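You operate a simulated robot arm through the tools that you are given. There is no shell and no other tool.

The job below is to be done with a simulated robot arm. You get a single attempt, and the scene is never put back.

TASK
Fit the O-ring from the ring rest into the ring post's groove.
Fine: the sleeve goes on the peg first, the pusher drives the ring home; stand both tools back where they were. Set down upright: ring pusher, tapered sleeve.

It is judged by the outcome, as a careful person would: the job done as asked, and still so three seconds after it is handed in. It fails if anything else is knocked over, pushed out of place, dropped, spilled or broken.

THE ROBOT
A 7-joint arm with a two-finger parallel gripper, fixed in place. Base frame: the origin is on the floor under the middle of its stand, x ahead of it, y to its left, z up; the work surface is at about z = 860. Readings come in mm, rad, newtons and seconds.
With the tool pointing down near the work surface it reaches from about 240 to 680 mm from the base axis. Its first joint turns from -1.152 to 1.152 rad. Payload 2.4 kg.
Tool frame: the origin (TCP) lies between the finger pads and is the grasp point; the fingertips stand 30 mm ahead of it; z points along the fingers, y is the line along which they close. The gripper opens to 94 mm. The fingers are 28 mm wide and 10 mm thick; the gripper's body (50 by 96 mm) begins 55 mm behind the TCP.
Orientation is that of the tool frame in the base frame, as a unit quaternion [w, x, y, z]. With the fingers straight down and closing along the base's y, the tool's x points along the base's -x, its y along +y and its z along -z.

THE INTERFACE
- The arm moves only by the tool send_rows. Its argument "moves" is a list of rows, each a list of 6 numbers: the shift along the tool's x, y, z in units of 30 mm (1.0 is 30 mm), then the turn, a rotation vector about the tool's x, y, z in units of 8 degrees (1.0 is 8 degrees). In form: [[tx, ty, tz, ax, ay, az], ...]. A call has 1 to 20 rows; each row shifts and turns the commanded pose from where the row before left it, along the tool's axes as they then stand. "hand" is the gripper command, from -1 (shut) to 1 (fully open), values between in proportion, set as the call begins (left out, the last holds). A call with a number of a shift or a turn outside -1 to 1 is refused whole. Each row takes 0.2 s and may step no farther than 50 mm and 0.15 rad from the row before; otherwise, or with a gripper value out of range, the whole call is refused. Where a pose cannot be reached the arm comes as near as it can. A force on the tool above 40 N (or 10 N above the force at the start of the call, whichever is more), or a blocked arm, ends the call early, and 0.2 s more pass. Each finger travels about 153 mm/s and halts on what it meets, pressing with about 38 N; the grip force reading is that of the motor and also rises with nothing between the fingers. The clock runs only during rows and for 0.2 s after the last one: add rows that do not move to give the fingers time. It gives the time, the measured TCP pose, the force on the tool (base axes), the opening and the grip force at its end, in the units of the frame above (readings bear some noise), with the torque about the TCP (base axes, N m) and any sound that the robot's microphone picked up.
- Cameras (640 x 400 px; columns grow to the right, rows downward): "scene" is fixed at [51.8, 484.3, 1454.1]; the picture's right is [-0.61, -0.80, 0.00], its down [-0.39, 0.30, -0.87] and it looks along [0.69, -0.53, -0.49] (base axes); focal length 304 px, centre (320, 200). "wrist" rides on the gripper at [76, 14, -102] in the tool frame; the picture's right is [-0.18, 0.98, 0.00], its down [-0.75, -0.14, -0.64] and it looks along [-0.63, -0.12, 0.77] (tool axes); focal length 243 px, centre (320, 200). There is no depth. A picture from a camera that has moved, and an enlarged one, comes with that camera's place and axes in the base frame and with its lens.
- snapshot(camera): a new picture of that camera. It takes no simulated time.
- enlarge(camera, box): a new picture of the part [left, top, right, bottom] of that camera's present view, enlarged. It takes no simulated time.
- sign_off(): hands the job in; it is judged then, once.

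Nothing tells you positions but the pictures and the camera data. Unless the task says otherwise, let go and move clear before handing in.

The tools are called after ">>>" as name(argument=value, ...) on one line, values as JSON. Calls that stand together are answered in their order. send_rows: Moves the arm, as the interface text tells. Its arguments: {"type":"object","properties":{"moves":{"type":"array","items":{"type":"array","items":{"type":"number"}}},"hand":{"type":"number"}},"required":["moves"]} The other tools are called the same way: snapshot (camera) takes a picture; enlarge (camera, box) takes an enlarged picture of a part of a camera's view; sign_off () hands the job in.

At the start:

```text
time: 0.0
ee_pos: [368.0, 5.2, 1271.0]
tcp_rot: [-0.001, 0.0, 1.0, 0.001]
force: [-0.4, -0.1, -0.7]
moment: [0.01, 0.0, 0.03]
finger_gap: 94.1
finger_force: 0.0
```

scene: 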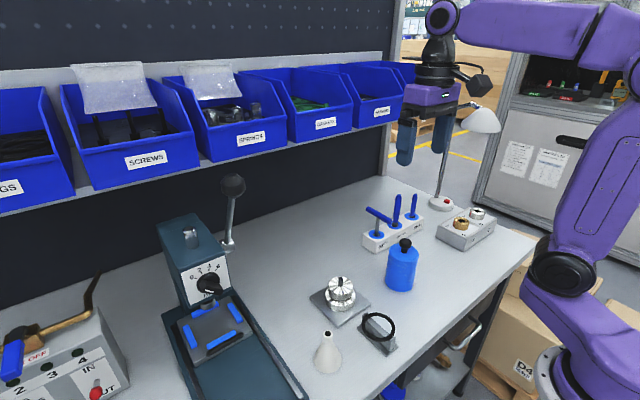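
wrist: 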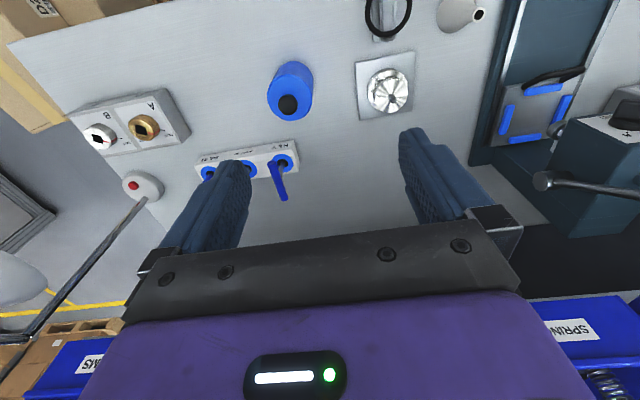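

I see a bench with a ring post on a square plate, a white tapered sleeve (cone), a blue pusher with a black knob, and a black O-ring on a small rest. I'll take enlarged views first to locate them.

>>> enlarge(camera="scene", box=[280, 220, 440, 380])

>>> enlarge(camera="wrist", box=[240, 0, 500, 160])

```text
2.50 times, centred on (360, 300) of scene
camera zoom: at [51.8, 484.3, 1454.1], right [-0.61, -0.8, 0.0], down [-0.39, 0.3, -0.87], along [0.69, -0.53, -0.49], focal length 761 px, centre (220, -50)
```

zoom: 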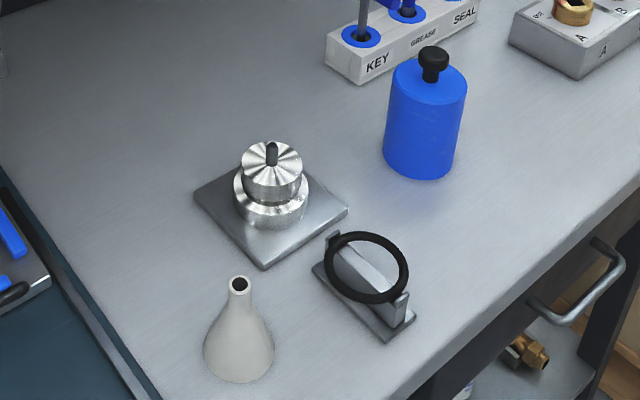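

```text
2.46 times, centred on (370, 80) of wrist
camera zoom: at [289.2, 19.0, 1372.7], right [0.18, 0.98, 0.0], down [0.75, -0.14, 0.64], along [0.63, -0.12, -0.77], focal length 597 px, centre (197, 495)
```

zoom: 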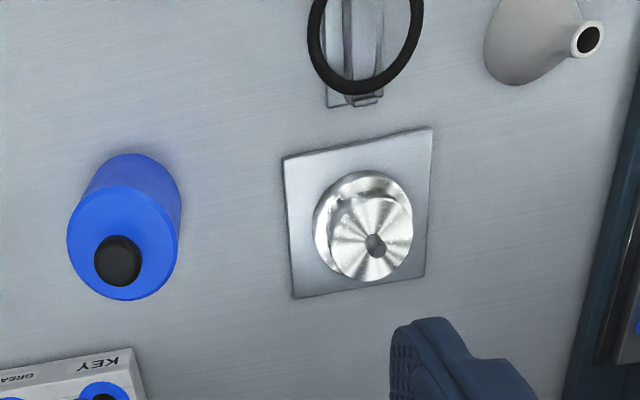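

The post appears to be near (446, 120), the ring rest near (324, 115), the sleeve near (346, 239) and the pusher near (398, -50). I'm moving the wrist camera closer to measure these positions better.

>>> send_rows(moves=[[-0.178, 0.583, 0.84, 0, 0, 0], [-0.178, 0.583, 0.84, 0, 0, 0], [-0.178, 0.583, 0.84, 0, 0, 0], [-0.178, 0.583, 0.84, 0, 0, 0], [-0.178, 0.583, 0.84, 0, 0, 0], [-0.178, 0.583, 0.84, 0, 0, 0], [0, 0, 0, 0, 0, 0]], hand=1)

>>> snapshot(camera="wrist")

>>> snapshot(camera="scene")

```text
time: 1.6
ee_pos: [400.5, 110.0, 1119.2]
tcp_rot: [0.0, 0.0, 1.0, 0.0]
force: [-0.1, -0.1, 0.6]
moment: [-0.02, 0.03, -0.01]
finger_gap: 93.8
finger_force: 0.1
```

```text
taken
camera wrist: at [323.6, 123.7, 1221.6], right [0.18, 0.98, 0.0], down [0.75, -0.14, 0.64], along [0.63, -0.12, -0.77], focal length 243 px, centre (320, 200)
```

wrist: 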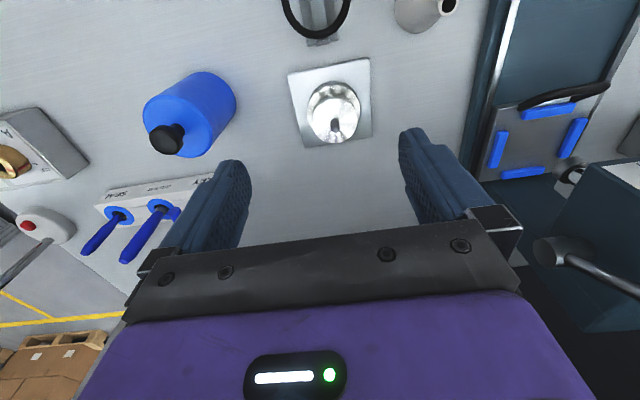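

```text
taken
```

scene: 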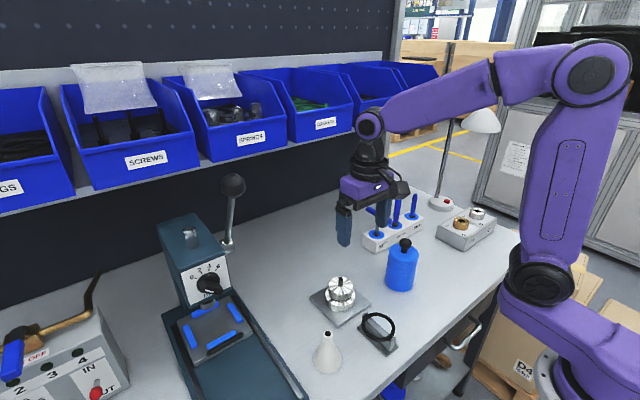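

The wrist view confirms the post and the pusher. The ring and sleeve are cut off at the top of the picture, so I'm backing up to look straight at them.

>>> send_rows(moves=[[0.833, 0.25, 0.575, 0, 0, 0], [0.833, 0.25, 0.575, 0, 0, 0], [0.833, 0.25, 0.575, 0, 0, 0], [0.833, 0.25, 0.575, 0, 0, 0], [0, 0, 0, 0, 0, 0]])

>>> snapshot(camera="wrist")

>>> enlarge(camera="wrist", box=[240, 20, 400, 180])

```text
time: 2.8
ee_pos: [300.2, 139.6, 1049.7]
tcp_rot: [-0.001, 0.0, 1.0, 0.001]
force: [-0.2, 0.0, 0.1]
moment: [-0.01, 0.01, -0.02]
finger_gap: 93.7
finger_force: 0.1
```

```text
taken
camera wrist: at [222.5, 153.9, 1153.0], right [0.18, 0.98, 0.0], down [0.75, -0.14, 0.64], along [0.63, -0.12, -0.77], focal length 243 px, centre (320, 200)
```

wrist: 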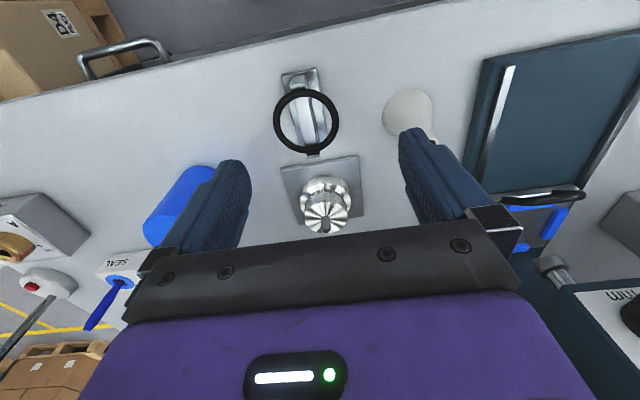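

```text
2.50 times, centred on (320, 100) of wrist
camera zoom: at [222.5, 153.9, 1153.0], right [0.18, 0.98, 0.0], down [0.75, -0.14, 0.64], along [0.63, -0.12, -0.77], focal length 606 px, centre (320, 450)
```

zoom: 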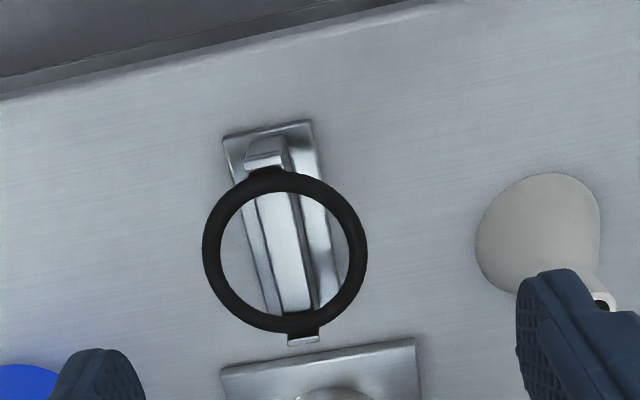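

The ring lies flat on a bar that runs along x, centred near (320, 120, 898), so its two sides at ±y are free to grip. Next I'm enlarging each part of the fixed camera's view to get sizes.

>>> enlarge(camera="scene", box=[300, 260, 380, 310])

>>> enlarge(camera="scene", box=[290, 325, 370, 375])

>>> enlarge(camera="scene", box=[340, 300, 420, 360])

>>> enlarge(camera="scene", box=[360, 235, 440, 295])

```text
8.00 times, centred on (340, 285) of scene
camera zoom: at [51.8, 484.3, 1454.1], right [-0.61, -0.8, 0.0], down [-0.39, 0.3, -0.87], along [0.69, -0.53, -0.49], focal length 2436 px, centre (160, -480)
```

zoom: 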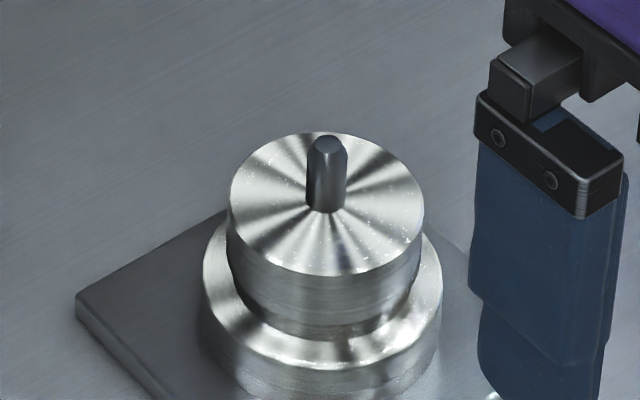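

```text
8.00 times, centred on (330, 350) of scene
camera zoom: at [51.8, 484.3, 1454.1], right [-0.61, -0.8, 0.0], down [-0.39, 0.3, -0.87], along [0.69, -0.53, -0.49], focal length 2436 px, centre (240, -1000)
```

zoom: 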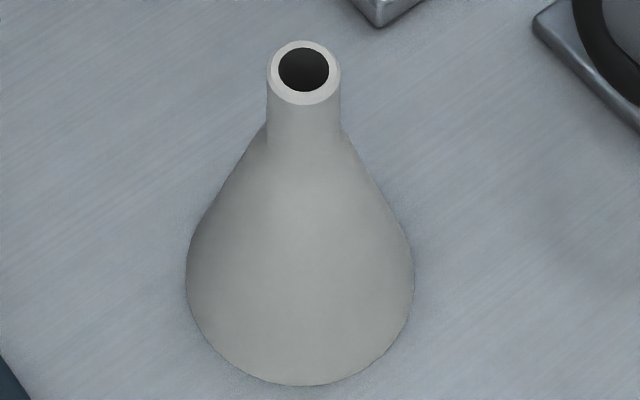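

```text
6.67 times, centred on (380, 330) of scene
camera zoom: at [51.8, 484.3, 1454.1], right [-0.61, -0.8, 0.0], down [-0.39, 0.3, -0.87], along [0.69, -0.53, -0.49], focal length 2030 px, centre (-80, -667)
```

zoom: 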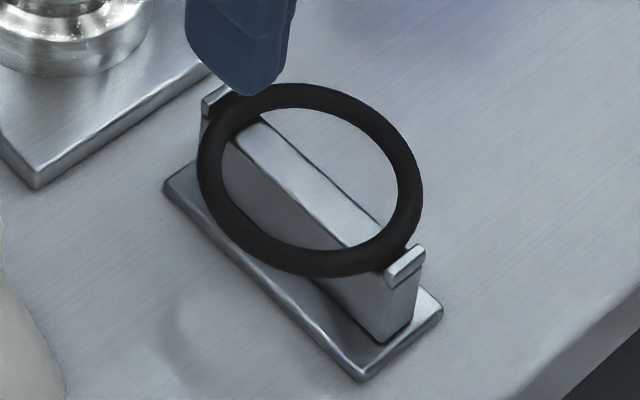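

```text
6.67 times, centred on (400, 265) of scene
camera zoom: at [51.8, 484.3, 1454.1], right [-0.61, -0.8, 0.0], down [-0.39, 0.3, -0.87], along [0.69, -0.53, -0.49], focal length 2030 px, centre (-213, -233)
```

zoom: 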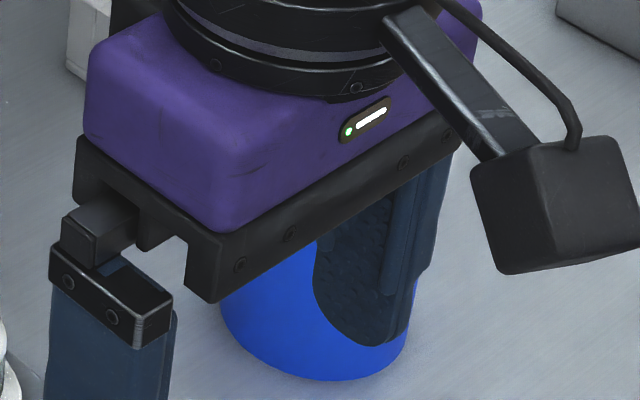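

The sleeve is about 81 mm tall with an 18 mm neck and a 12.5 mm bore. The post has a chamfered peg of about 12 mm. I'm moving above the sleeve to check its exact place, and the fixed camera's view of the pusher should clear as I go.

>>> send_rows(moves=[[-0.4, 0.82, 0.25, 0, 0, 0], [-0.4, 0.82, 0.25, 0, 0, 0], [-0.4, 0.82, 0.25, 0, 0, 0], [-0.4, 0.82, 0.25, 0, 0, 0], [0, 0, 0, 0, 0, 0]])

>>> snapshot(camera="wrist")

>>> enlarge(camera="wrist", box=[280, 60, 360, 160])

>>> enlarge(camera="scene", box=[280, 270, 380, 380])

>>> enlarge(camera="scene", box=[360, 230, 440, 300])

```text
time: 4.0
ee_pos: [345.3, 239.1, 1020.6]
tcp_rot: [0.0, 0.0, 1.0, 0.0]
force: [-0.4, -0.8, 1.3]
moment: [-0.01, 0.03, 0.03]
finger_gap: 93.9
finger_force: 0.0
```

```text
taken
camera wrist: at [268.8, 252.6, 1123.9], right [0.18, 0.98, 0.0], down [0.75, -0.14, 0.64], along [0.63, -0.12, -0.77], focal length 243 px, centre (320, 200)
```

wrist: 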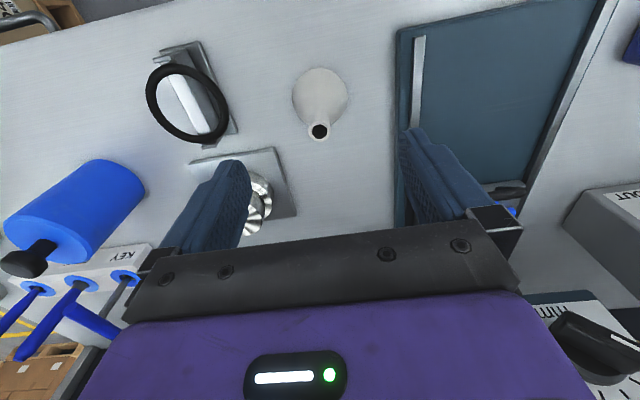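

```text
4.00 times, centred on (320, 110) of wrist
camera zoom: at [268.8, 252.6, 1123.9], right [0.18, 0.98, 0.0], down [0.75, -0.14, 0.64], along [0.63, -0.12, -0.77], focal length 970 px, centre (320, 560)
```

zoom: 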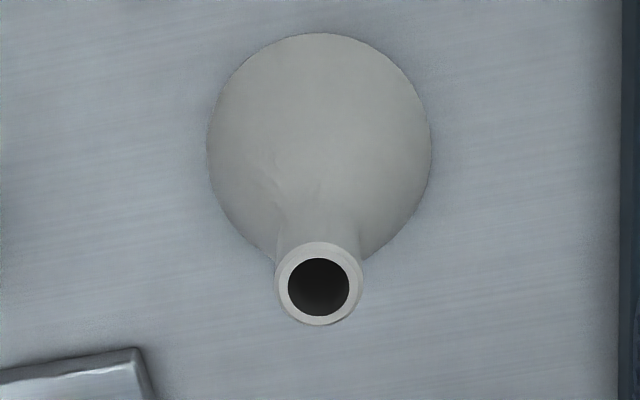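

```text
3.64 times, centred on (330, 325) of scene
camera zoom: at [51.8, 484.3, 1454.1], right [-0.61, -0.8, 0.0], down [-0.39, 0.3, -0.87], along [0.69, -0.53, -0.49], focal length 1107 px, centre (284, -254)
```

zoom: 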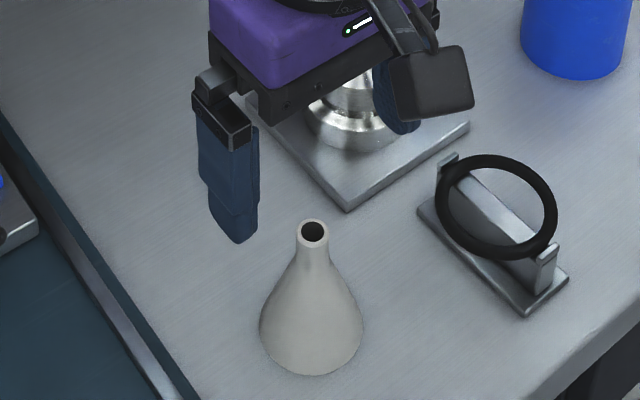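

```text
5.71 times, centred on (400, 265) of scene
camera zoom: at [51.8, 484.3, 1454.1], right [-0.61, -0.8, 0.0], down [-0.39, 0.3, -0.87], along [0.69, -0.53, -0.49], focal length 1740 px, centre (-137, -171)
```

zoom: 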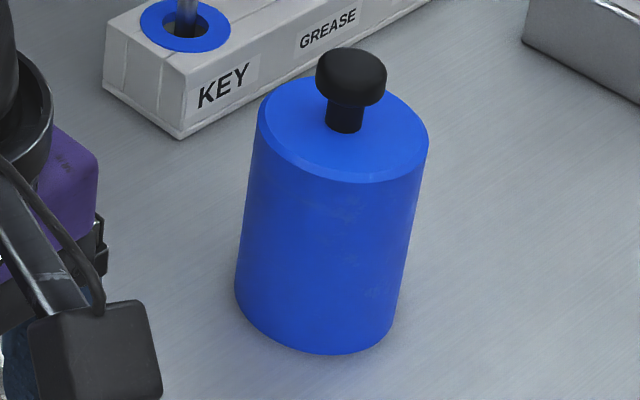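

The sleeve's axis is close to (349, 238), with its neck running from about z 918 to 941. I'm half-closing the fingers and lowering them around the neck.

>>> send_rows(moves=[[-0.13, -0.03, 0.4, 0, 0, 0], [0, 0, 0.6, 0, 0, 0], [0, 0, 0.6, 0, 0, 0], [0, 0, 0.4, 0, 0, 0], [0, 0, 0.2, 0, 0, 0], [0, 0, 0, 0, 0, 0]], hand=-0.04)

>>> snapshot(camera="wrist")

>>> enlarge(camera="scene", box=[280, 290, 380, 380])

```text
time: 5.4
ee_pos: [350.5, 238.1, 953.8]
tcp_rot: [0.0, 0.001, 1.0, -0.001]
force: [0.1, 0.7, -0.3]
moment: [-0.01, 0.0, 0.0]
finger_gap: 45.3
finger_force: 0.0
```

```text
taken
camera wrist: at [272.7, 251.6, 1056.7], right [0.18, 0.98, 0.0], down [0.75, -0.14, 0.64], along [0.63, -0.12, -0.77], focal length 243 px, centre (320, 200)
```

wrist: 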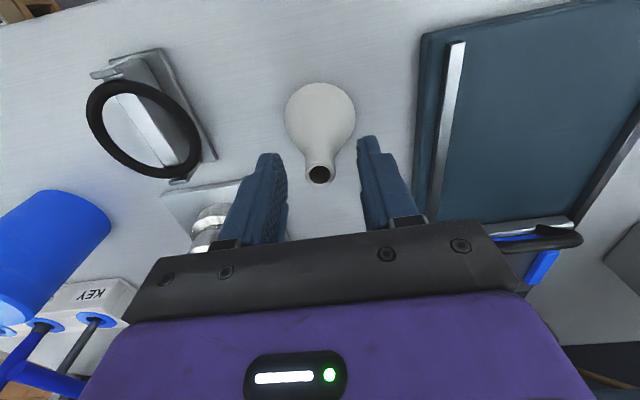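

```text
4.44 times, centred on (330, 335) of scene
camera zoom: at [51.8, 484.3, 1454.1], right [-0.61, -0.8, 0.0], down [-0.39, 0.3, -0.87], along [0.69, -0.53, -0.49], focal length 1353 px, centre (276, -400)
```

zoom: 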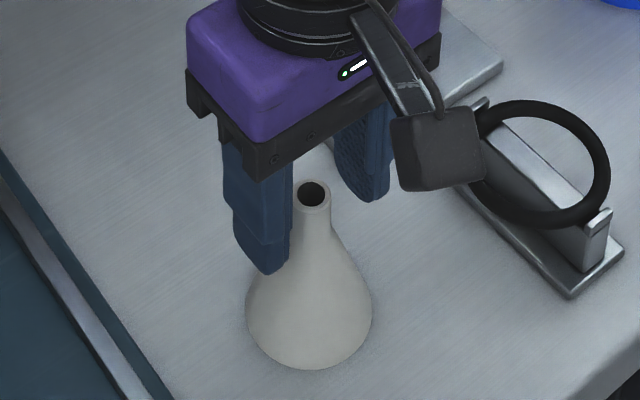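

The fingertips straddle the neck with the tool axis on the sleeve. I'm lowering 2 mm more and closing.

>>> send_rows(moves=[[0, 0, 0.067, 0, 0, 0], [0, 0, 0, 0, 0, 0]])

>>> send_rows(moves=[[0, 0, 0, 0, 0, 0], [0, 0, 0, 0, 0, 0], [0, 0, 0, 0, 0, 0], [0, 0, 0, 0, 0, 0], [0, 0, 0, 0, 0, 0]], hand=-1)

>>> enlarge(camera="scene", box=[280, 290, 380, 380])

>>> enlarge(camera="wrist", box=[260, 60, 380, 210])

```text
time: 6.0
ee_pos: [350.1, 237.9, 951.3]
tcp_rot: [0.0, 0.0, 1.0, 0.0]
force: [-0.3, 0.0, 0.0]
moment: [0.03, 0.02, 0.0]
finger_gap: 45.3
finger_force: 0.1
```

```text
time: 7.2
ee_pos: [349.2, 238.4, 953.4]
tcp_rot: [0.0, 0.001, 1.0, 0.0]
force: [0.8, -0.1, -0.5]
moment: [0.02, 0.0, 0.0]
finger_gap: 16.0
finger_force: 38.1
```

```text
4.44 times, centred on (330, 335) of scene
camera zoom: at [51.8, 484.3, 1454.1], right [-0.61, -0.8, 0.0], down [-0.39, 0.3, -0.87], along [0.69, -0.53, -0.49], focal length 1353 px, centre (276, -400)
```

zoom: 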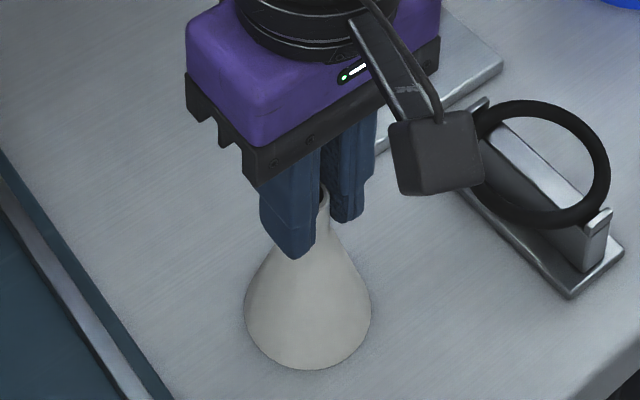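

```text
2.67 times, centred on (320, 135) of wrist
camera zoom: at [272.6, 252.1, 1055.0], right [0.18, 0.98, 0.0], down [0.75, -0.14, 0.64], along [0.63, -0.12, -0.77], focal length 647 px, centre (320, 373)
```

zoom: 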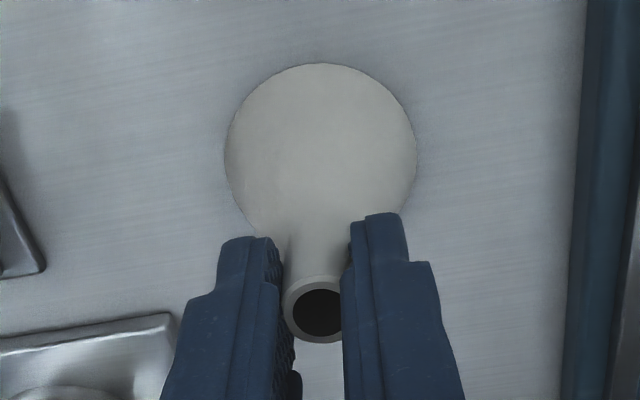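

The gripper reads 16 mm and 38 N, so it has the neck. I'm lifting the sleeve straight up, slowly at first.

>>> send_rows(moves=[[0, 0, -0.2, 0, 0, 0], [0, 0, -0.3, 0, 0, 0], [0, 0, -0.5, 0, 0, 0], [0, 0, -0.8, 0, 0, 0], [0, 0, -0.9, 0, 0, 0], [0, 0, -0.9, 0, 0, 0], [0, 0, 0, 0, 0, 0], [0, 0, 0, 0, 0, 0]])

>>> enlarge(camera="scene", box=[260, 210, 400, 350])

>>> snapshot(camera="wrist")

```text
time: 9.0
ee_pos: [350.1, 238.4, 1058.9]
tcp_rot: [0.0, -0.001, 1.0, 0.001]
force: [-0.4, 0.2, 0.3]
moment: [0.01, 0.02, -0.03]
finger_gap: 0.0
finger_force: 33.3
```

```text
2.86 times, centred on (330, 280) of scene
camera zoom: at [51.8, 484.3, 1454.1], right [-0.61, -0.8, 0.0], down [-0.39, 0.3, -0.87], along [0.69, -0.53, -0.49], focal length 870 px, centre (291, -29)
```

zoom: 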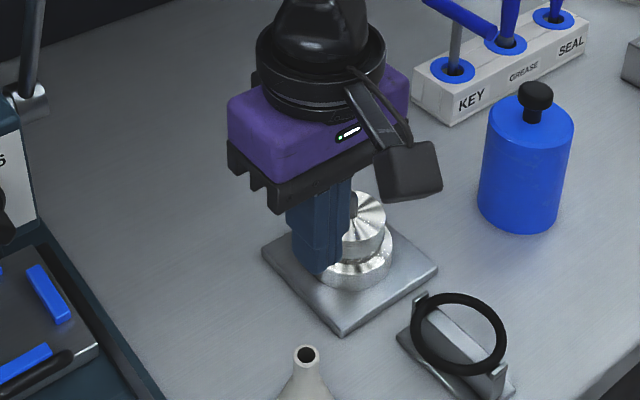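

```text
taken
camera wrist: at [272.7, 252.1, 1162.3], right [0.18, 0.98, 0.0], down [0.75, -0.14, 0.64], along [0.63, -0.12, -0.77], focal length 243 px, centre (320, 200)
```

wrist: 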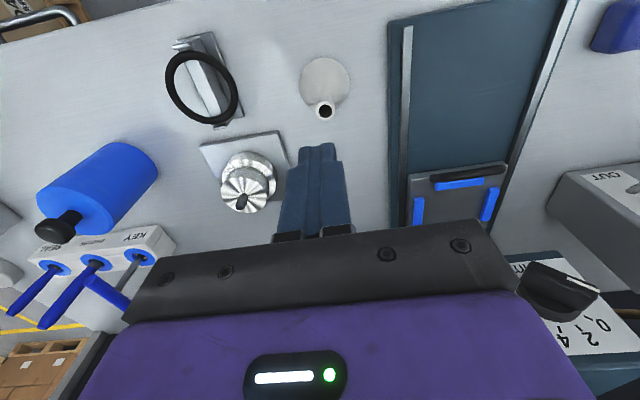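

The lift failed: the gap now reads 0 and the sleeve is still standing upright on the bench, so the fingers slipped off the neck. I'm re-measuring the neck before trying again.

>>> enlarge(camera="wrist", box=[285, 40, 365, 140])

>>> enlarge(camera="scene", box=[290, 325, 370, 375])

>>> enlarge(camera="scene", box=[310, 250, 390, 320])

```text
4.00 times, centred on (325, 90) of wrist
camera zoom: at [272.7, 252.1, 1162.3], right [0.18, 0.98, 0.0], down [0.75, -0.14, 0.64], along [0.63, -0.12, -0.77], focal length 970 px, centre (300, 640)
```

zoom: 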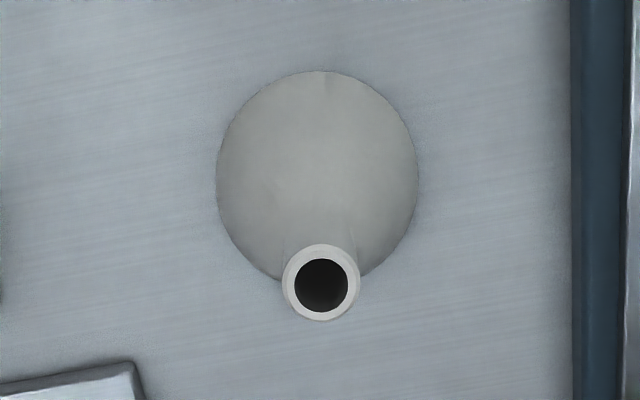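

```text
8.00 times, centred on (330, 350) of scene
camera zoom: at [51.8, 484.3, 1454.1], right [-0.61, -0.8, 0.0], down [-0.39, 0.3, -0.87], along [0.69, -0.53, -0.49], focal length 2436 px, centre (240, -1000)
```

zoom: 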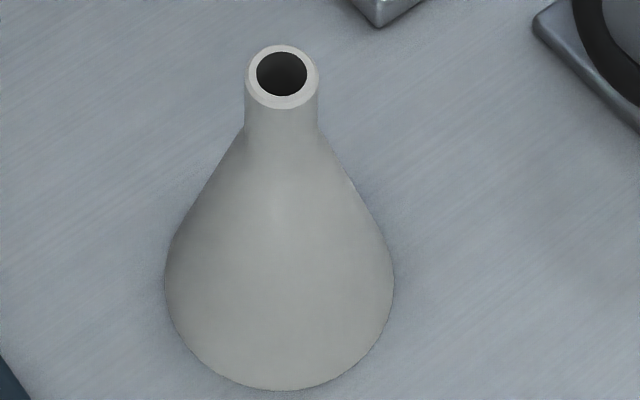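

```text
5.71 times, centred on (350, 285) of scene
camera zoom: at [51.8, 484.3, 1454.1], right [-0.61, -0.8, 0.0], down [-0.39, 0.3, -0.87], along [0.69, -0.53, -0.49], focal length 1740 px, centre (149, -286)
```

zoom: 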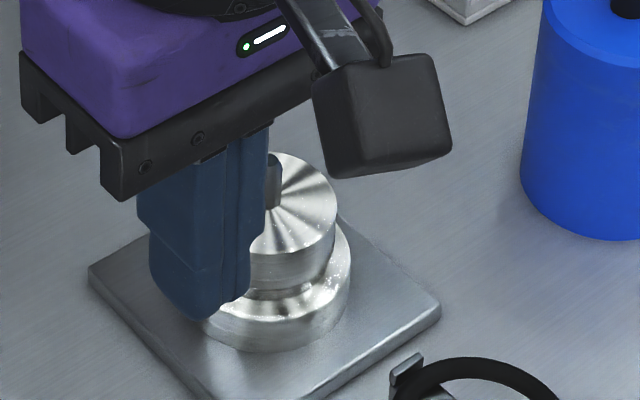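

The sleeve is standing upright about 5 mm from where it was, near (352, 242). I'm opening, re-centring on the neck and regrasping, then lifting in small steps while watching the gap.

>>> send_rows(moves=[[-0.09, 0.15, 0, 0, 0, 0], [0, 0, 0.8, 0, 0, 0], [0, 0, 0.9, 0, 0, 0], [0, 0, 0.9, 0, 0, 0], [0, 0, 0.7, 0, 0, 0], [0, 0, 0.3, 0, 0, 0], [0, 0, 0, 0, 0, 0], [0, 0, 0, 0, 0, 0]], hand=-0.3)

>>> enlarge(camera="wrist", box=[260, 60, 380, 210])

>>> enlarge(camera="scene", box=[290, 310, 370, 370])

```text
time: 10.8
ee_pos: [353.0, 243.0, 953.2]
tcp_rot: [0.0, 0.0, 1.0, 0.0]
force: [0.4, -0.1, -0.6]
moment: [-0.02, 0.02, -0.03]
finger_gap: 33.1
finger_force: 0.1
```

```text
2.67 times, centred on (320, 135) of wrist
camera zoom: at [275.2, 256.5, 1054.7], right [0.18, 0.98, 0.0], down [0.75, -0.14, 0.64], along [0.63, -0.12, -0.77], focal length 647 px, centre (320, 373)
```

zoom: 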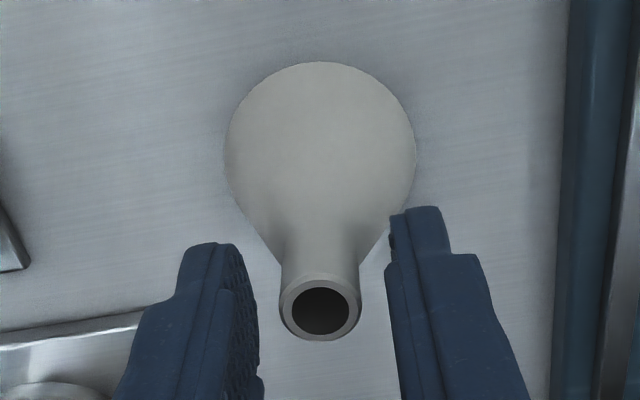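

```text
6.67 times, centred on (330, 340) of scene
camera zoom: at [51.8, 484.3, 1454.1], right [-0.61, -0.8, 0.0], down [-0.39, 0.3, -0.87], along [0.69, -0.53, -0.49], focal length 2030 px, centre (253, -733)
```

zoom: 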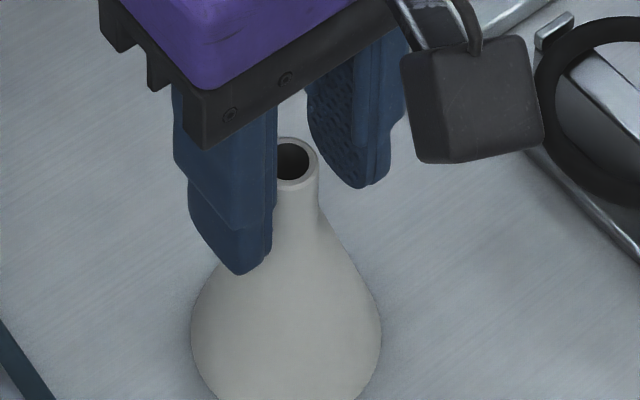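

The neck is centred between the fingertips. I'm going 3 mm lower for more overlap, closing, then test-lifting by 6 mm.

>>> send_rows(moves=[[0, 0, 0.1, 0, 0, 0], [0, 0, 0, 0, 0, 0]])

>>> send_rows(moves=[[0, 0, 0, 0, 0, 0], [0, 0, 0, 0, 0, 0], [0, 0, 0, 0, 0, 0], [0, 0, 0, 0, 0, 0]], hand=-1)

>>> enlarge(camera="scene", box=[290, 310, 370, 370])

>>> send_rows(moves=[[0, 0, -0.1, 0, 0, 0], [0, 0, -0.1, 0, 0, 0]])

>>> enlarge(camera="scene", box=[290, 310, 370, 370])

```text
time: 11.4
ee_pos: [353.4, 242.7, 949.2]
tcp_rot: [0.0, -0.001, 1.0, 0.0]
force: [0.1, 0.1, 0.1]
moment: [0.0, 0.01, -0.04]
finger_gap: 32.7
finger_force: 0.0
```

```text
time: 12.4
ee_pos: [352.7, 241.6, 949.9]
tcp_rot: [-0.001, 0.0, 1.0, 0.0]
force: [-0.3, 0.6, -0.4]
moment: [-0.02, -0.02, -0.02]
finger_gap: 16.2
finger_force: 37.8
```

```text
6.67 times, centred on (330, 340) of scene
camera zoom: at [51.8, 484.3, 1454.1], right [-0.61, -0.8, 0.0], down [-0.39, 0.3, -0.87], along [0.69, -0.53, -0.49], focal length 2030 px, centre (253, -733)
```

zoom: 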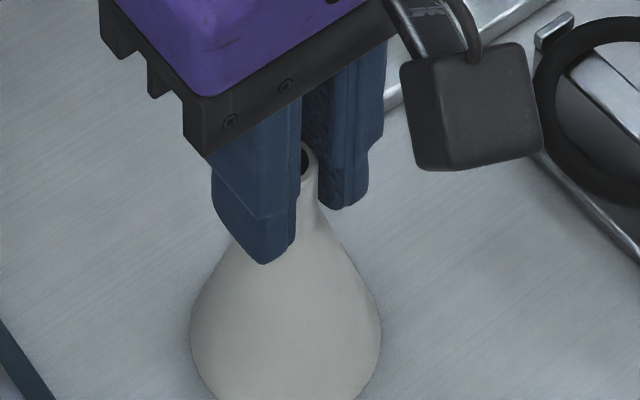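

```text
time: 13.0
ee_pos: [352.2, 243.0, 955.7]
tcp_rot: [0.0, 0.0, 1.0, 0.001]
force: [0.3, 0.4, -1.3]
moment: [-0.01, -0.02, -0.02]
finger_gap: 15.9
finger_force: 37.6
```

```text
6.67 times, centred on (330, 340) of scene
camera zoom: at [51.8, 484.3, 1454.1], right [-0.61, -0.8, 0.0], down [-0.39, 0.3, -0.87], along [0.69, -0.53, -0.49], focal length 2030 px, centre (253, -733)
```

zoom: 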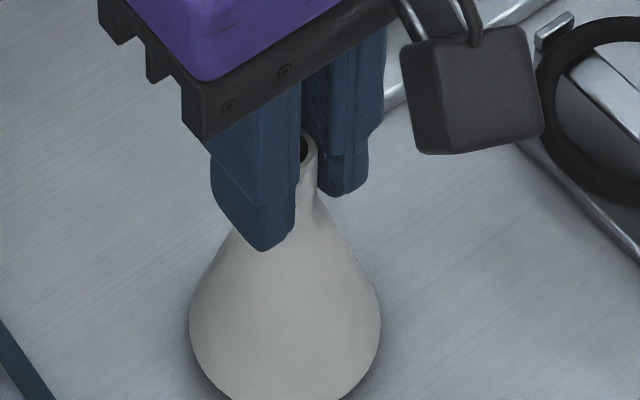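

This time the sleeve rose with the gripper, at a gap of 15.9 mm and about 1.3 N of weight. I'm lifting on slowly to see whether it slides.

>>> send_rows(moves=[[0, 0, -0.15, 0, 0, 0], [0, 0, -0.15, 0, 0, 0], [0, 0, -0.15, 0, 0, 0], [0, 0, -0.15, 0, 0, 0]])

>>> enlarge(camera="scene", box=[290, 290, 370, 370])

>>> enlarge(camera="wrist", box=[260, 60, 380, 210])

```text
time: 14.0
ee_pos: [352.7, 241.7, 974.1]
tcp_rot: [0.0, 0.0, 1.0, 0.001]
force: [0.5, 0.1, -1.0]
moment: [0.02, -0.03, 0.0]
finger_gap: 16.2
finger_force: 38.2
```

```text
5.00 times, centred on (330, 330) of scene
camera zoom: at [51.8, 484.3, 1454.1], right [-0.61, -0.8, 0.0], down [-0.39, 0.3, -0.87], along [0.69, -0.53, -0.49], focal length 1522 px, centre (270, -450)
```

zoom: 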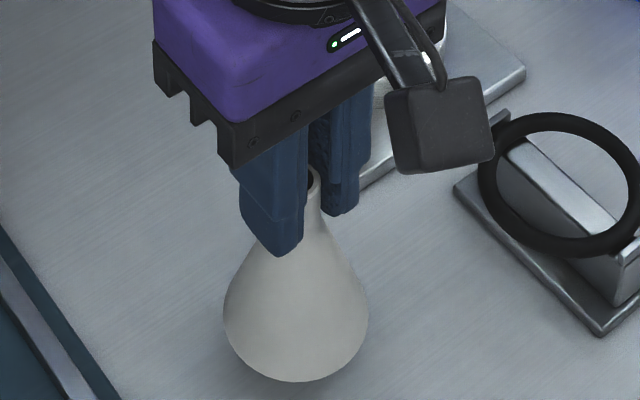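

```text
2.67 times, centred on (320, 135) of wrist
camera zoom: at [275.2, 256.0, 1075.9], right [0.18, 0.98, 0.0], down [0.75, -0.14, 0.64], along [0.63, -0.12, -0.77], focal length 647 px, centre (320, 373)
```

zoom: 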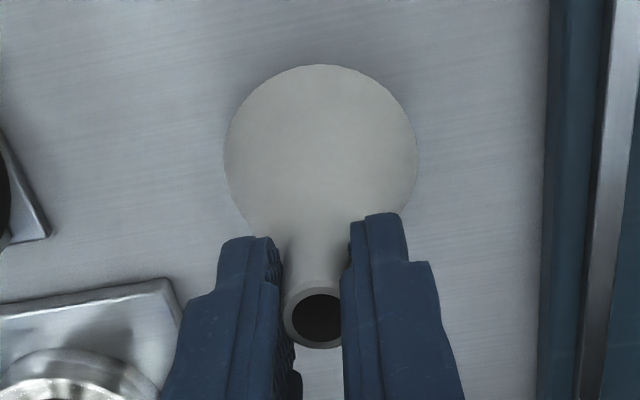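

The sleeve holds well under slow motion. I'm raising it clear and moving partway toward the post, to a place where the wrist camera can see the peg beside the fingers.

>>> send_rows(moves=[[0, 0, -0.3, 0, 0, 0], [0, 0, -0.3, 0, 0, 0], [0, 0, -0.3, 0, 0, 0], [0, 0, -0.3, 0, 0, 0], [0, 0, -0.3, 0, 0, 0], [0, 0, -0.3, 0, 0, 0], [0, 0, -0.3, 0, 0, 0], [0, 0, -0.3, 0, 0, 0], [-0.216, -0.2, 0, 0, 0, 0], [-0.216, -0.2, 0, 0, 0, 0], [-0.216, -0.2, 0, 0, 0, 0], [-0.216, -0.2, 0, 0, 0, 0], [-0.216, -0.2, 0, 0, 0, 0], [-0.216, -0.2, 0, 0, 0, 0], [-0.214, -0.2, 0, 0, 0, 0], [0, 0, 0, 0, 0, 0], [0, 0, 0, 0, 0, 0]])

>>> snapshot(camera="wrist")

>>> enlarge(camera="wrist", box=[210, 110, 370, 210])

>>> enlarge(camera="scene", box=[280, 230, 380, 340])

```text
time: 17.6
ee_pos: [398.6, 200.9, 1045.2]
tcp_rot: [0.0, 0.0, 1.0, 0.0]
force: [0.9, -0.5, -0.6]
moment: [-0.01, 0.0, -0.01]
finger_gap: 16.0
finger_force: 37.9
```

```text
taken
camera wrist: at [321.5, 213.9, 1148.3], right [0.18, 0.98, 0.0], down [0.75, -0.14, 0.64], along [0.63, -0.12, -0.77], focal length 243 px, centre (320, 200)
```

wrist: 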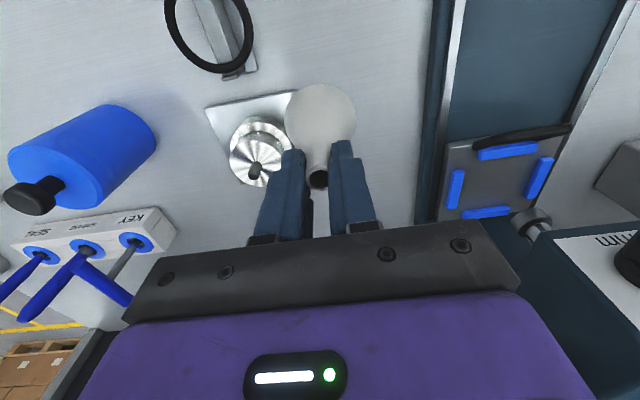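

```text
4.00 times, centred on (290, 160) of wrist
camera zoom: at [321.5, 213.9, 1148.3], right [0.18, 0.98, 0.0], down [0.75, -0.14, 0.64], along [0.63, -0.12, -0.77], focal length 970 px, centre (440, 360)
```

zoom: 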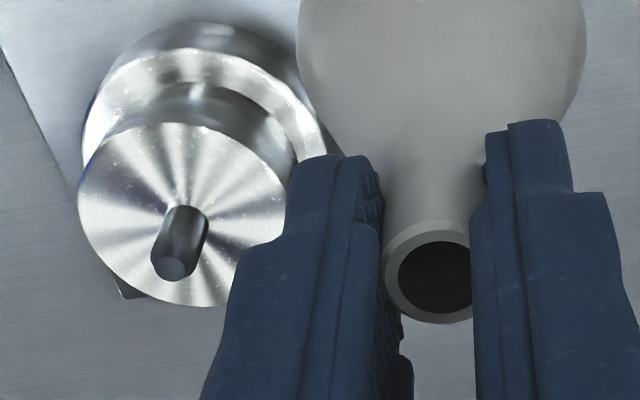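

```text
3.64 times, centred on (330, 285) of scene
camera zoom: at [51.8, 484.3, 1454.1], right [-0.61, -0.8, 0.0], down [-0.39, 0.3, -0.87], along [0.69, -0.53, -0.49], focal length 1107 px, centre (284, -109)
```

zoom: 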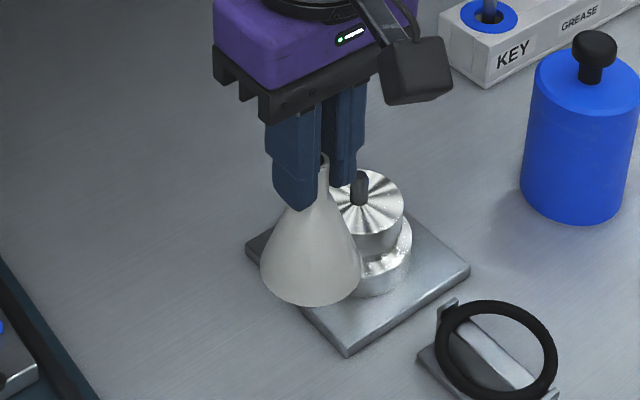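

The peg is clearly visible here, about 50 mm ahead in x and 79 mm to the right of the tool axis. I'm moving the sleeve over it, with its bottom roughly 14 mm above the peg tip.

>>> send_rows(moves=[[-0.1627, -0.2647, 0, 0, 0, 0], [-0.1627, -0.2647, 0, 0, 0, 0], [-0.1627, -0.2647, 0, 0, 0, 0], [-0.1627, -0.2647, 0, 0, 0, 0], [-0.1627, -0.2647, 0, 0, 0, 0], [-0.1627, -0.2647, 0, 0, 0, 0], [-0.1627, -0.2647, 0, 0, 0, 0], [-0.1627, -0.2647, 0, 0, 0, 0], [-0.1627, -0.2647, 0, 0, 0, 0], [-0.1627, -0.2647, 0, 0, 0, 0], [0, 0, 0, 0, 0, 0], [0, 0, 0, 0, 0, 0]])

>>> enlarge(camera="scene", box=[300, 240, 380, 310])

>>> enlarge(camera="wrist", box=[250, 60, 390, 210])

```text
time: 20.2
ee_pos: [448.0, 121.9, 1044.3]
tcp_rot: [0.0, 0.001, 1.0, 0.001]
force: [0.3, 0.3, -0.8]
moment: [0.03, 0.01, 0.02]
finger_gap: 16.2
finger_force: 37.9
```

```text
5.71 times, centred on (340, 275) of scene
camera zoom: at [51.8, 484.3, 1454.1], right [-0.61, -0.8, 0.0], down [-0.39, 0.3, -0.87], along [0.69, -0.53, -0.49], focal length 1740 px, centre (206, -229)
```

zoom: 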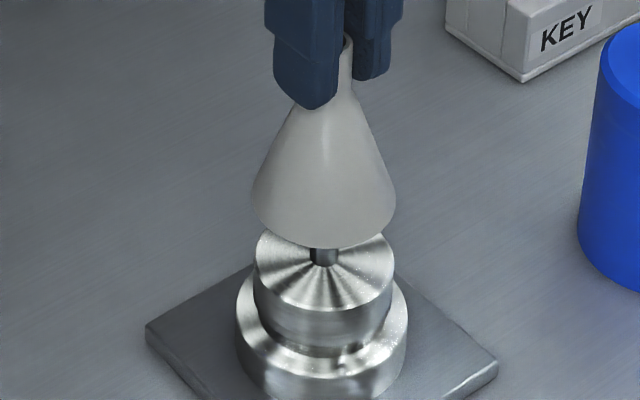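

```text
2.67 times, centred on (320, 135) of wrist
camera zoom: at [370.6, 135.9, 1147.0], right [0.18, 0.98, 0.0], down [0.75, -0.14, 0.64], along [0.63, -0.12, -0.77], focal length 647 px, centre (320, 373)
```

zoom: 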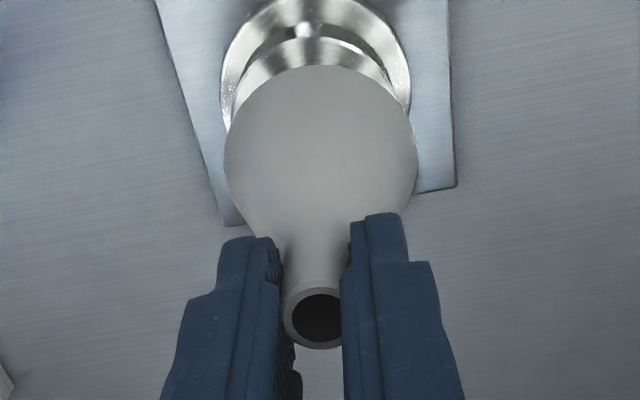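

The sleeve is over the post and looks close to aligned. I'm zooming in further in both views to measure the remaining offset before lowering it.

>>> enlarge(camera="wrist", box=[270, 50, 370, 120])

>>> enlarge(camera="scene", box=[315, 260, 365, 310])

```text
5.71 times, centred on (320, 85) of wrist
camera zoom: at [370.6, 135.9, 1147.0], right [0.18, 0.98, 0.0], down [0.75, -0.14, 0.64], along [0.63, -0.12, -0.77], focal length 1386 px, centre (320, 857)
```

zoom: 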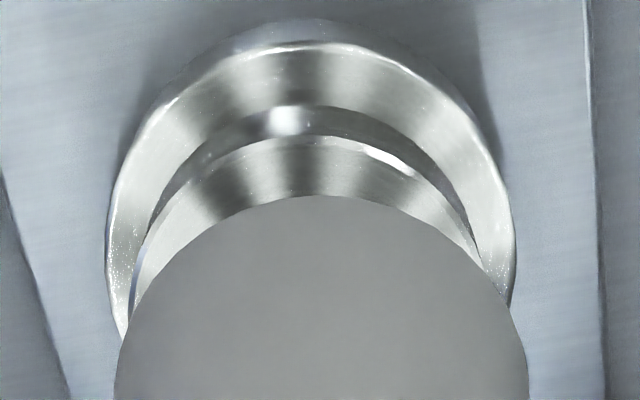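

```text
8.00 times, centred on (340, 285) of scene
camera zoom: at [51.8, 484.3, 1454.1], right [-0.61, -0.8, 0.0], down [-0.39, 0.3, -0.87], along [0.69, -0.53, -0.49], focal length 2436 px, centre (160, -480)
```

zoom: 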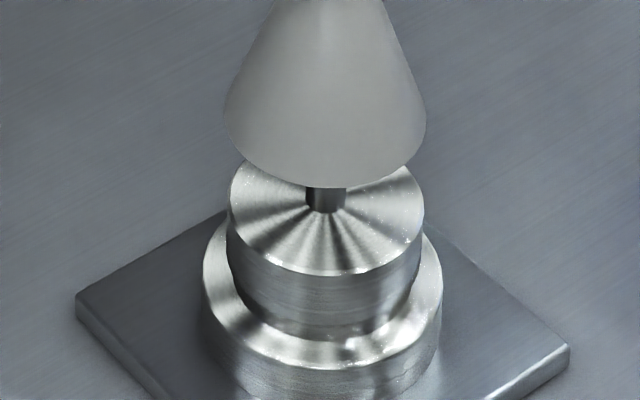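

The sleeve sits about 2 mm too far toward +y relative to the peg. I'm correcting that and lowering it to just above the peg tip to check again.

>>> send_rows(moves=[[-0.007, -0.065, 0, 0, 0, 0], [0, 0, 0.1, 0, 0, 0], [0, 0, 0.1, 0, 0, 0], [0, 0, 0.1, 0, 0, 0], [0, 0, 0, 0, 0, 0], [0, 0, 0, 0, 0, 0]])

>>> enlarge(camera="wrist", box=[270, 50, 370, 120])

>>> enlarge(camera="scene", box=[315, 260, 365, 310])

```text
time: 21.6
ee_pos: [448.2, 119.2, 1037.0]
tcp_rot: [0.001, 0.0, 1.0, -0.001]
force: [-0.1, 0.9, -1.2]
moment: [0.01, 0.02, 0.02]
finger_gap: 16.1
finger_force: 37.6
```

```text
5.71 times, centred on (320, 85) of wrist
camera zoom: at [370.3, 133.3, 1138.9], right [0.18, 0.98, 0.0], down [0.75, -0.14, 0.64], along [0.63, -0.12, -0.77], focal length 1386 px, centre (320, 857)
```

zoom: 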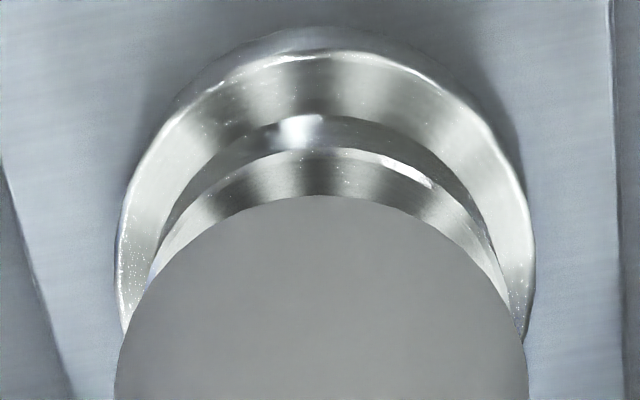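

```text
8.00 times, centred on (340, 285) of scene
camera zoom: at [51.8, 484.3, 1454.1], right [-0.61, -0.8, 0.0], down [-0.39, 0.3, -0.87], along [0.69, -0.53, -0.49], focal length 2436 px, centre (160, -480)
```

zoom: 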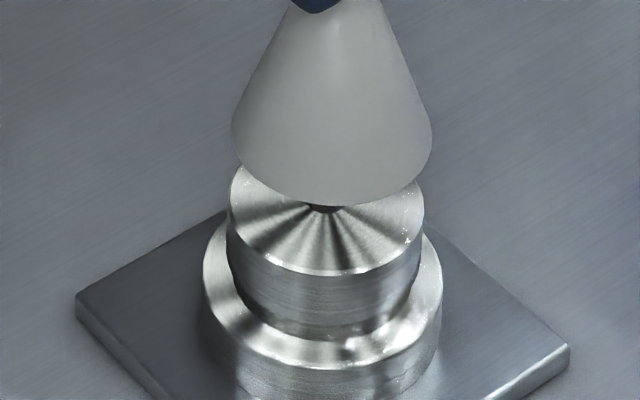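

There's still under 1 mm of offset. I'm nudging it by about +0.5, +0.7 mm and lowering gently onto the chamfered peg while watching the force.

>>> send_rows(moves=[[-0.017, 0.023, 0, 0, 0, 0], [0, 0, 0.067, 0, 0, 0], [0, 0, 0.067, 0, 0, 0], [0, 0, 0.067, 0, 0, 0], [0, 0, 0.067, 0, 0, 0], [0, 0, 0, 0, 0, 0]])

>>> enlarge(camera="scene", box=[315, 250, 365, 310])

>>> enlarge(camera="wrist", box=[260, 60, 380, 210])

```text
time: 23.0
ee_pos: [450.0, 120.6, 1028.8]
tcp_rot: [0.0, 0.0, 1.0, 0.0]
force: [-0.4, -0.4, -1.0]
moment: [0.02, -0.04, -0.02]
finger_gap: 16.1
finger_force: 37.8
```

```text
6.67 times, centred on (340, 280) of scene
camera zoom: at [51.8, 484.3, 1454.1], right [-0.61, -0.8, 0.0], down [-0.39, 0.3, -0.87], along [0.69, -0.53, -0.49], focal length 2030 px, centre (187, -333)
```

zoom: 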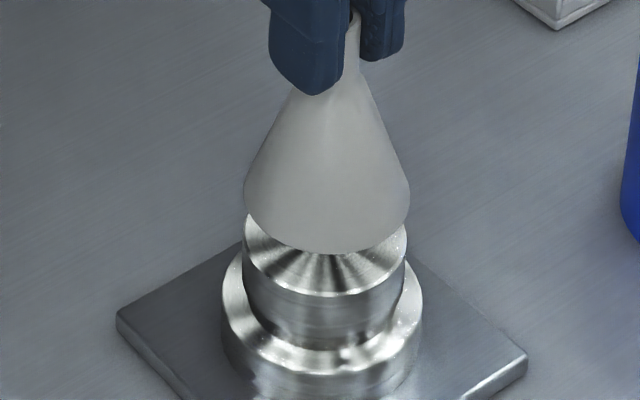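

```text
2.67 times, centred on (320, 135) of wrist
camera zoom: at [371.0, 133.7, 1131.1], right [0.18, 0.98, 0.0], down [0.75, -0.14, 0.64], along [0.63, -0.12, -0.77], focal length 647 px, centre (320, 373)
```

zoom: 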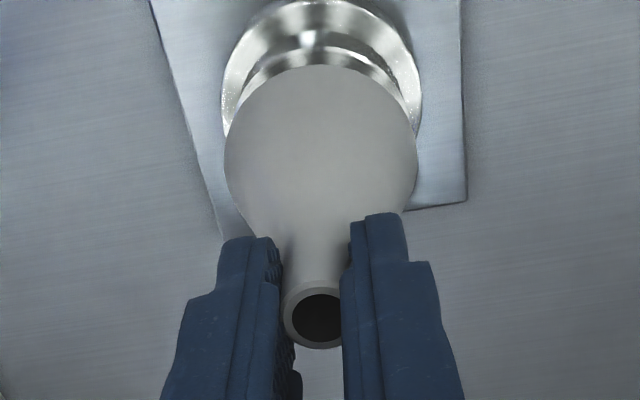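

No contact force yet, and the sleeve and flange centres now line up in both views. I'm continuing down in 2 mm steps.

>>> send_rows(moves=[[0, 0, 0.067, 0, 0, 0], [0, 0, 0.067, 0, 0, 0], [0, 0, 0.067, 0, 0, 0], [0, 0, 0, 0, 0, 0]])

>>> enlarge(camera="scene", box=[315, 250, 365, 310])

>>> enlarge(camera="wrist", box=[260, 60, 380, 210])

```text
time: 24.0
ee_pos: [448.0, 119.4, 1021.7]
tcp_rot: [0.0, -0.001, 1.0, 0.0]
force: [0.5, -0.1, -0.6]
moment: [0.01, -0.05, 0.0]
finger_gap: 16.1
finger_force: 37.4
```

```text
6.67 times, centred on (340, 280) of scene
camera zoom: at [51.8, 484.3, 1454.1], right [-0.61, -0.8, 0.0], down [-0.39, 0.3, -0.87], along [0.69, -0.53, -0.49], focal length 2030 px, centre (187, -333)
```

zoom: 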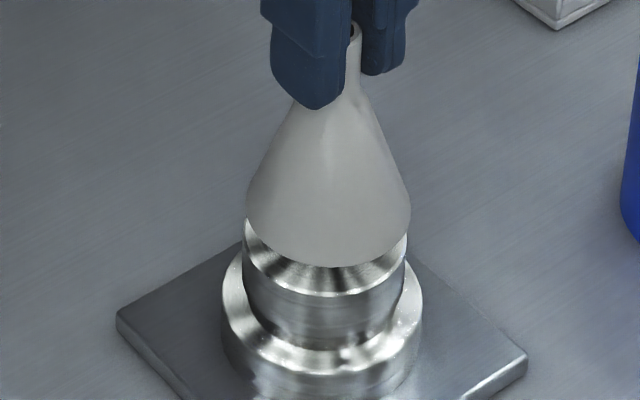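

```text
2.67 times, centred on (320, 135) of wrist
camera zoom: at [370.7, 133.0, 1124.7], right [0.18, 0.98, 0.0], down [0.75, -0.14, 0.64], along [0.63, -0.12, -0.77], focal length 647 px, centre (320, 373)
```

zoom: 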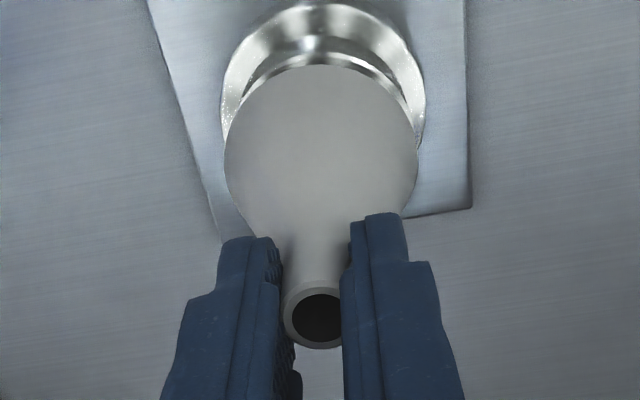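

It's still free, so the sleeve is going over the peg without binding, with about 14 mm left. I'm continuing down.

>>> send_rows(moves=[[0, 0, 0.067, 0, 0, 0], [0, 0, 0.067, 0, 0, 0], [0, 0, 0.067, 0, 0, 0], [0, 0, 0.067, 0, 0, 0], [0, 0, 0.067, 0, 0, 0], [0, 0, 0, 0, 0, 0]])

>>> enlarge(camera="scene", box=[315, 250, 365, 310])

```text
time: 25.4
ee_pos: [448.6, 119.9, 1011.8]
tcp_rot: [0.0, 0.0, 1.0, 0.001]
force: [0.8, 0.9, -1.2]
moment: [0.0, -0.01, 0.02]
finger_gap: 16.1
finger_force: 37.9
```

```text
6.67 times, centred on (340, 280) of scene
camera zoom: at [51.8, 484.3, 1454.1], right [-0.61, -0.8, 0.0], down [-0.39, 0.3, -0.87], along [0.69, -0.53, -0.49], focal length 2030 px, centre (187, -333)
```

zoom: 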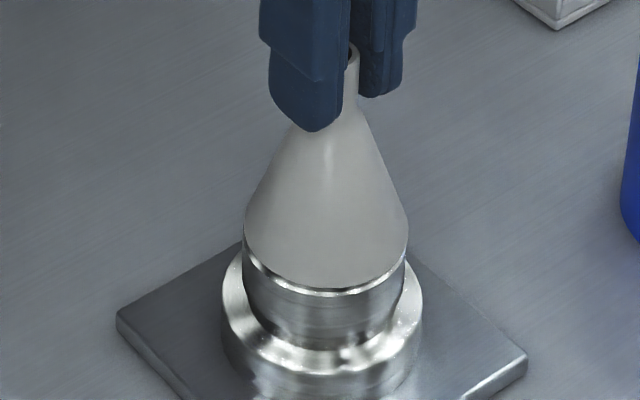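

About 4 mm remains. I'm lowering in 1 mm steps until the sleeve rests on the flange.

>>> send_rows(moves=[[0, 0, 0.04, 0, 0, 0], [0, 0, 0.04, 0, 0, 0], [0, 0, 0.04, 0, 0, 0], [0, 0, 0, 0, 0, 0]])

>>> enlarge(camera="scene", box=[315, 250, 365, 310])

```text
time: 26.4
ee_pos: [448.5, 119.5, 1008.5]
tcp_rot: [0.001, 0.0, 1.0, 0.0]
force: [-5.4, -3.1, 24.1]
moment: [-0.11, 0.46, -0.01]
finger_gap: 16.2
finger_force: 38.0
```

```text
6.67 times, centred on (340, 280) of scene
camera zoom: at [51.3, 484.1, 1454.1], right [-0.61, -0.8, 0.0], down [-0.39, 0.3, -0.87], along [0.69, -0.53, -0.49], focal length 2030 px, centre (187, -333)
```

zoom: 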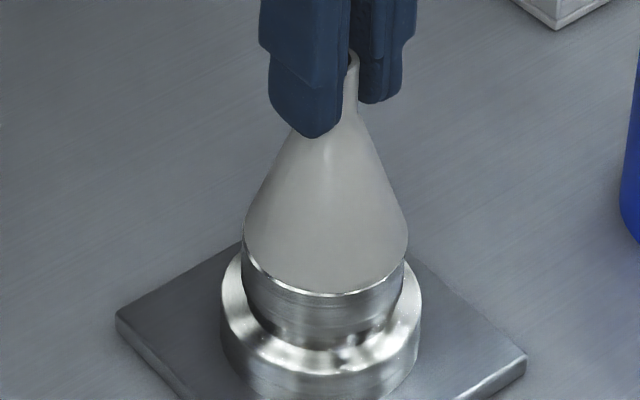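

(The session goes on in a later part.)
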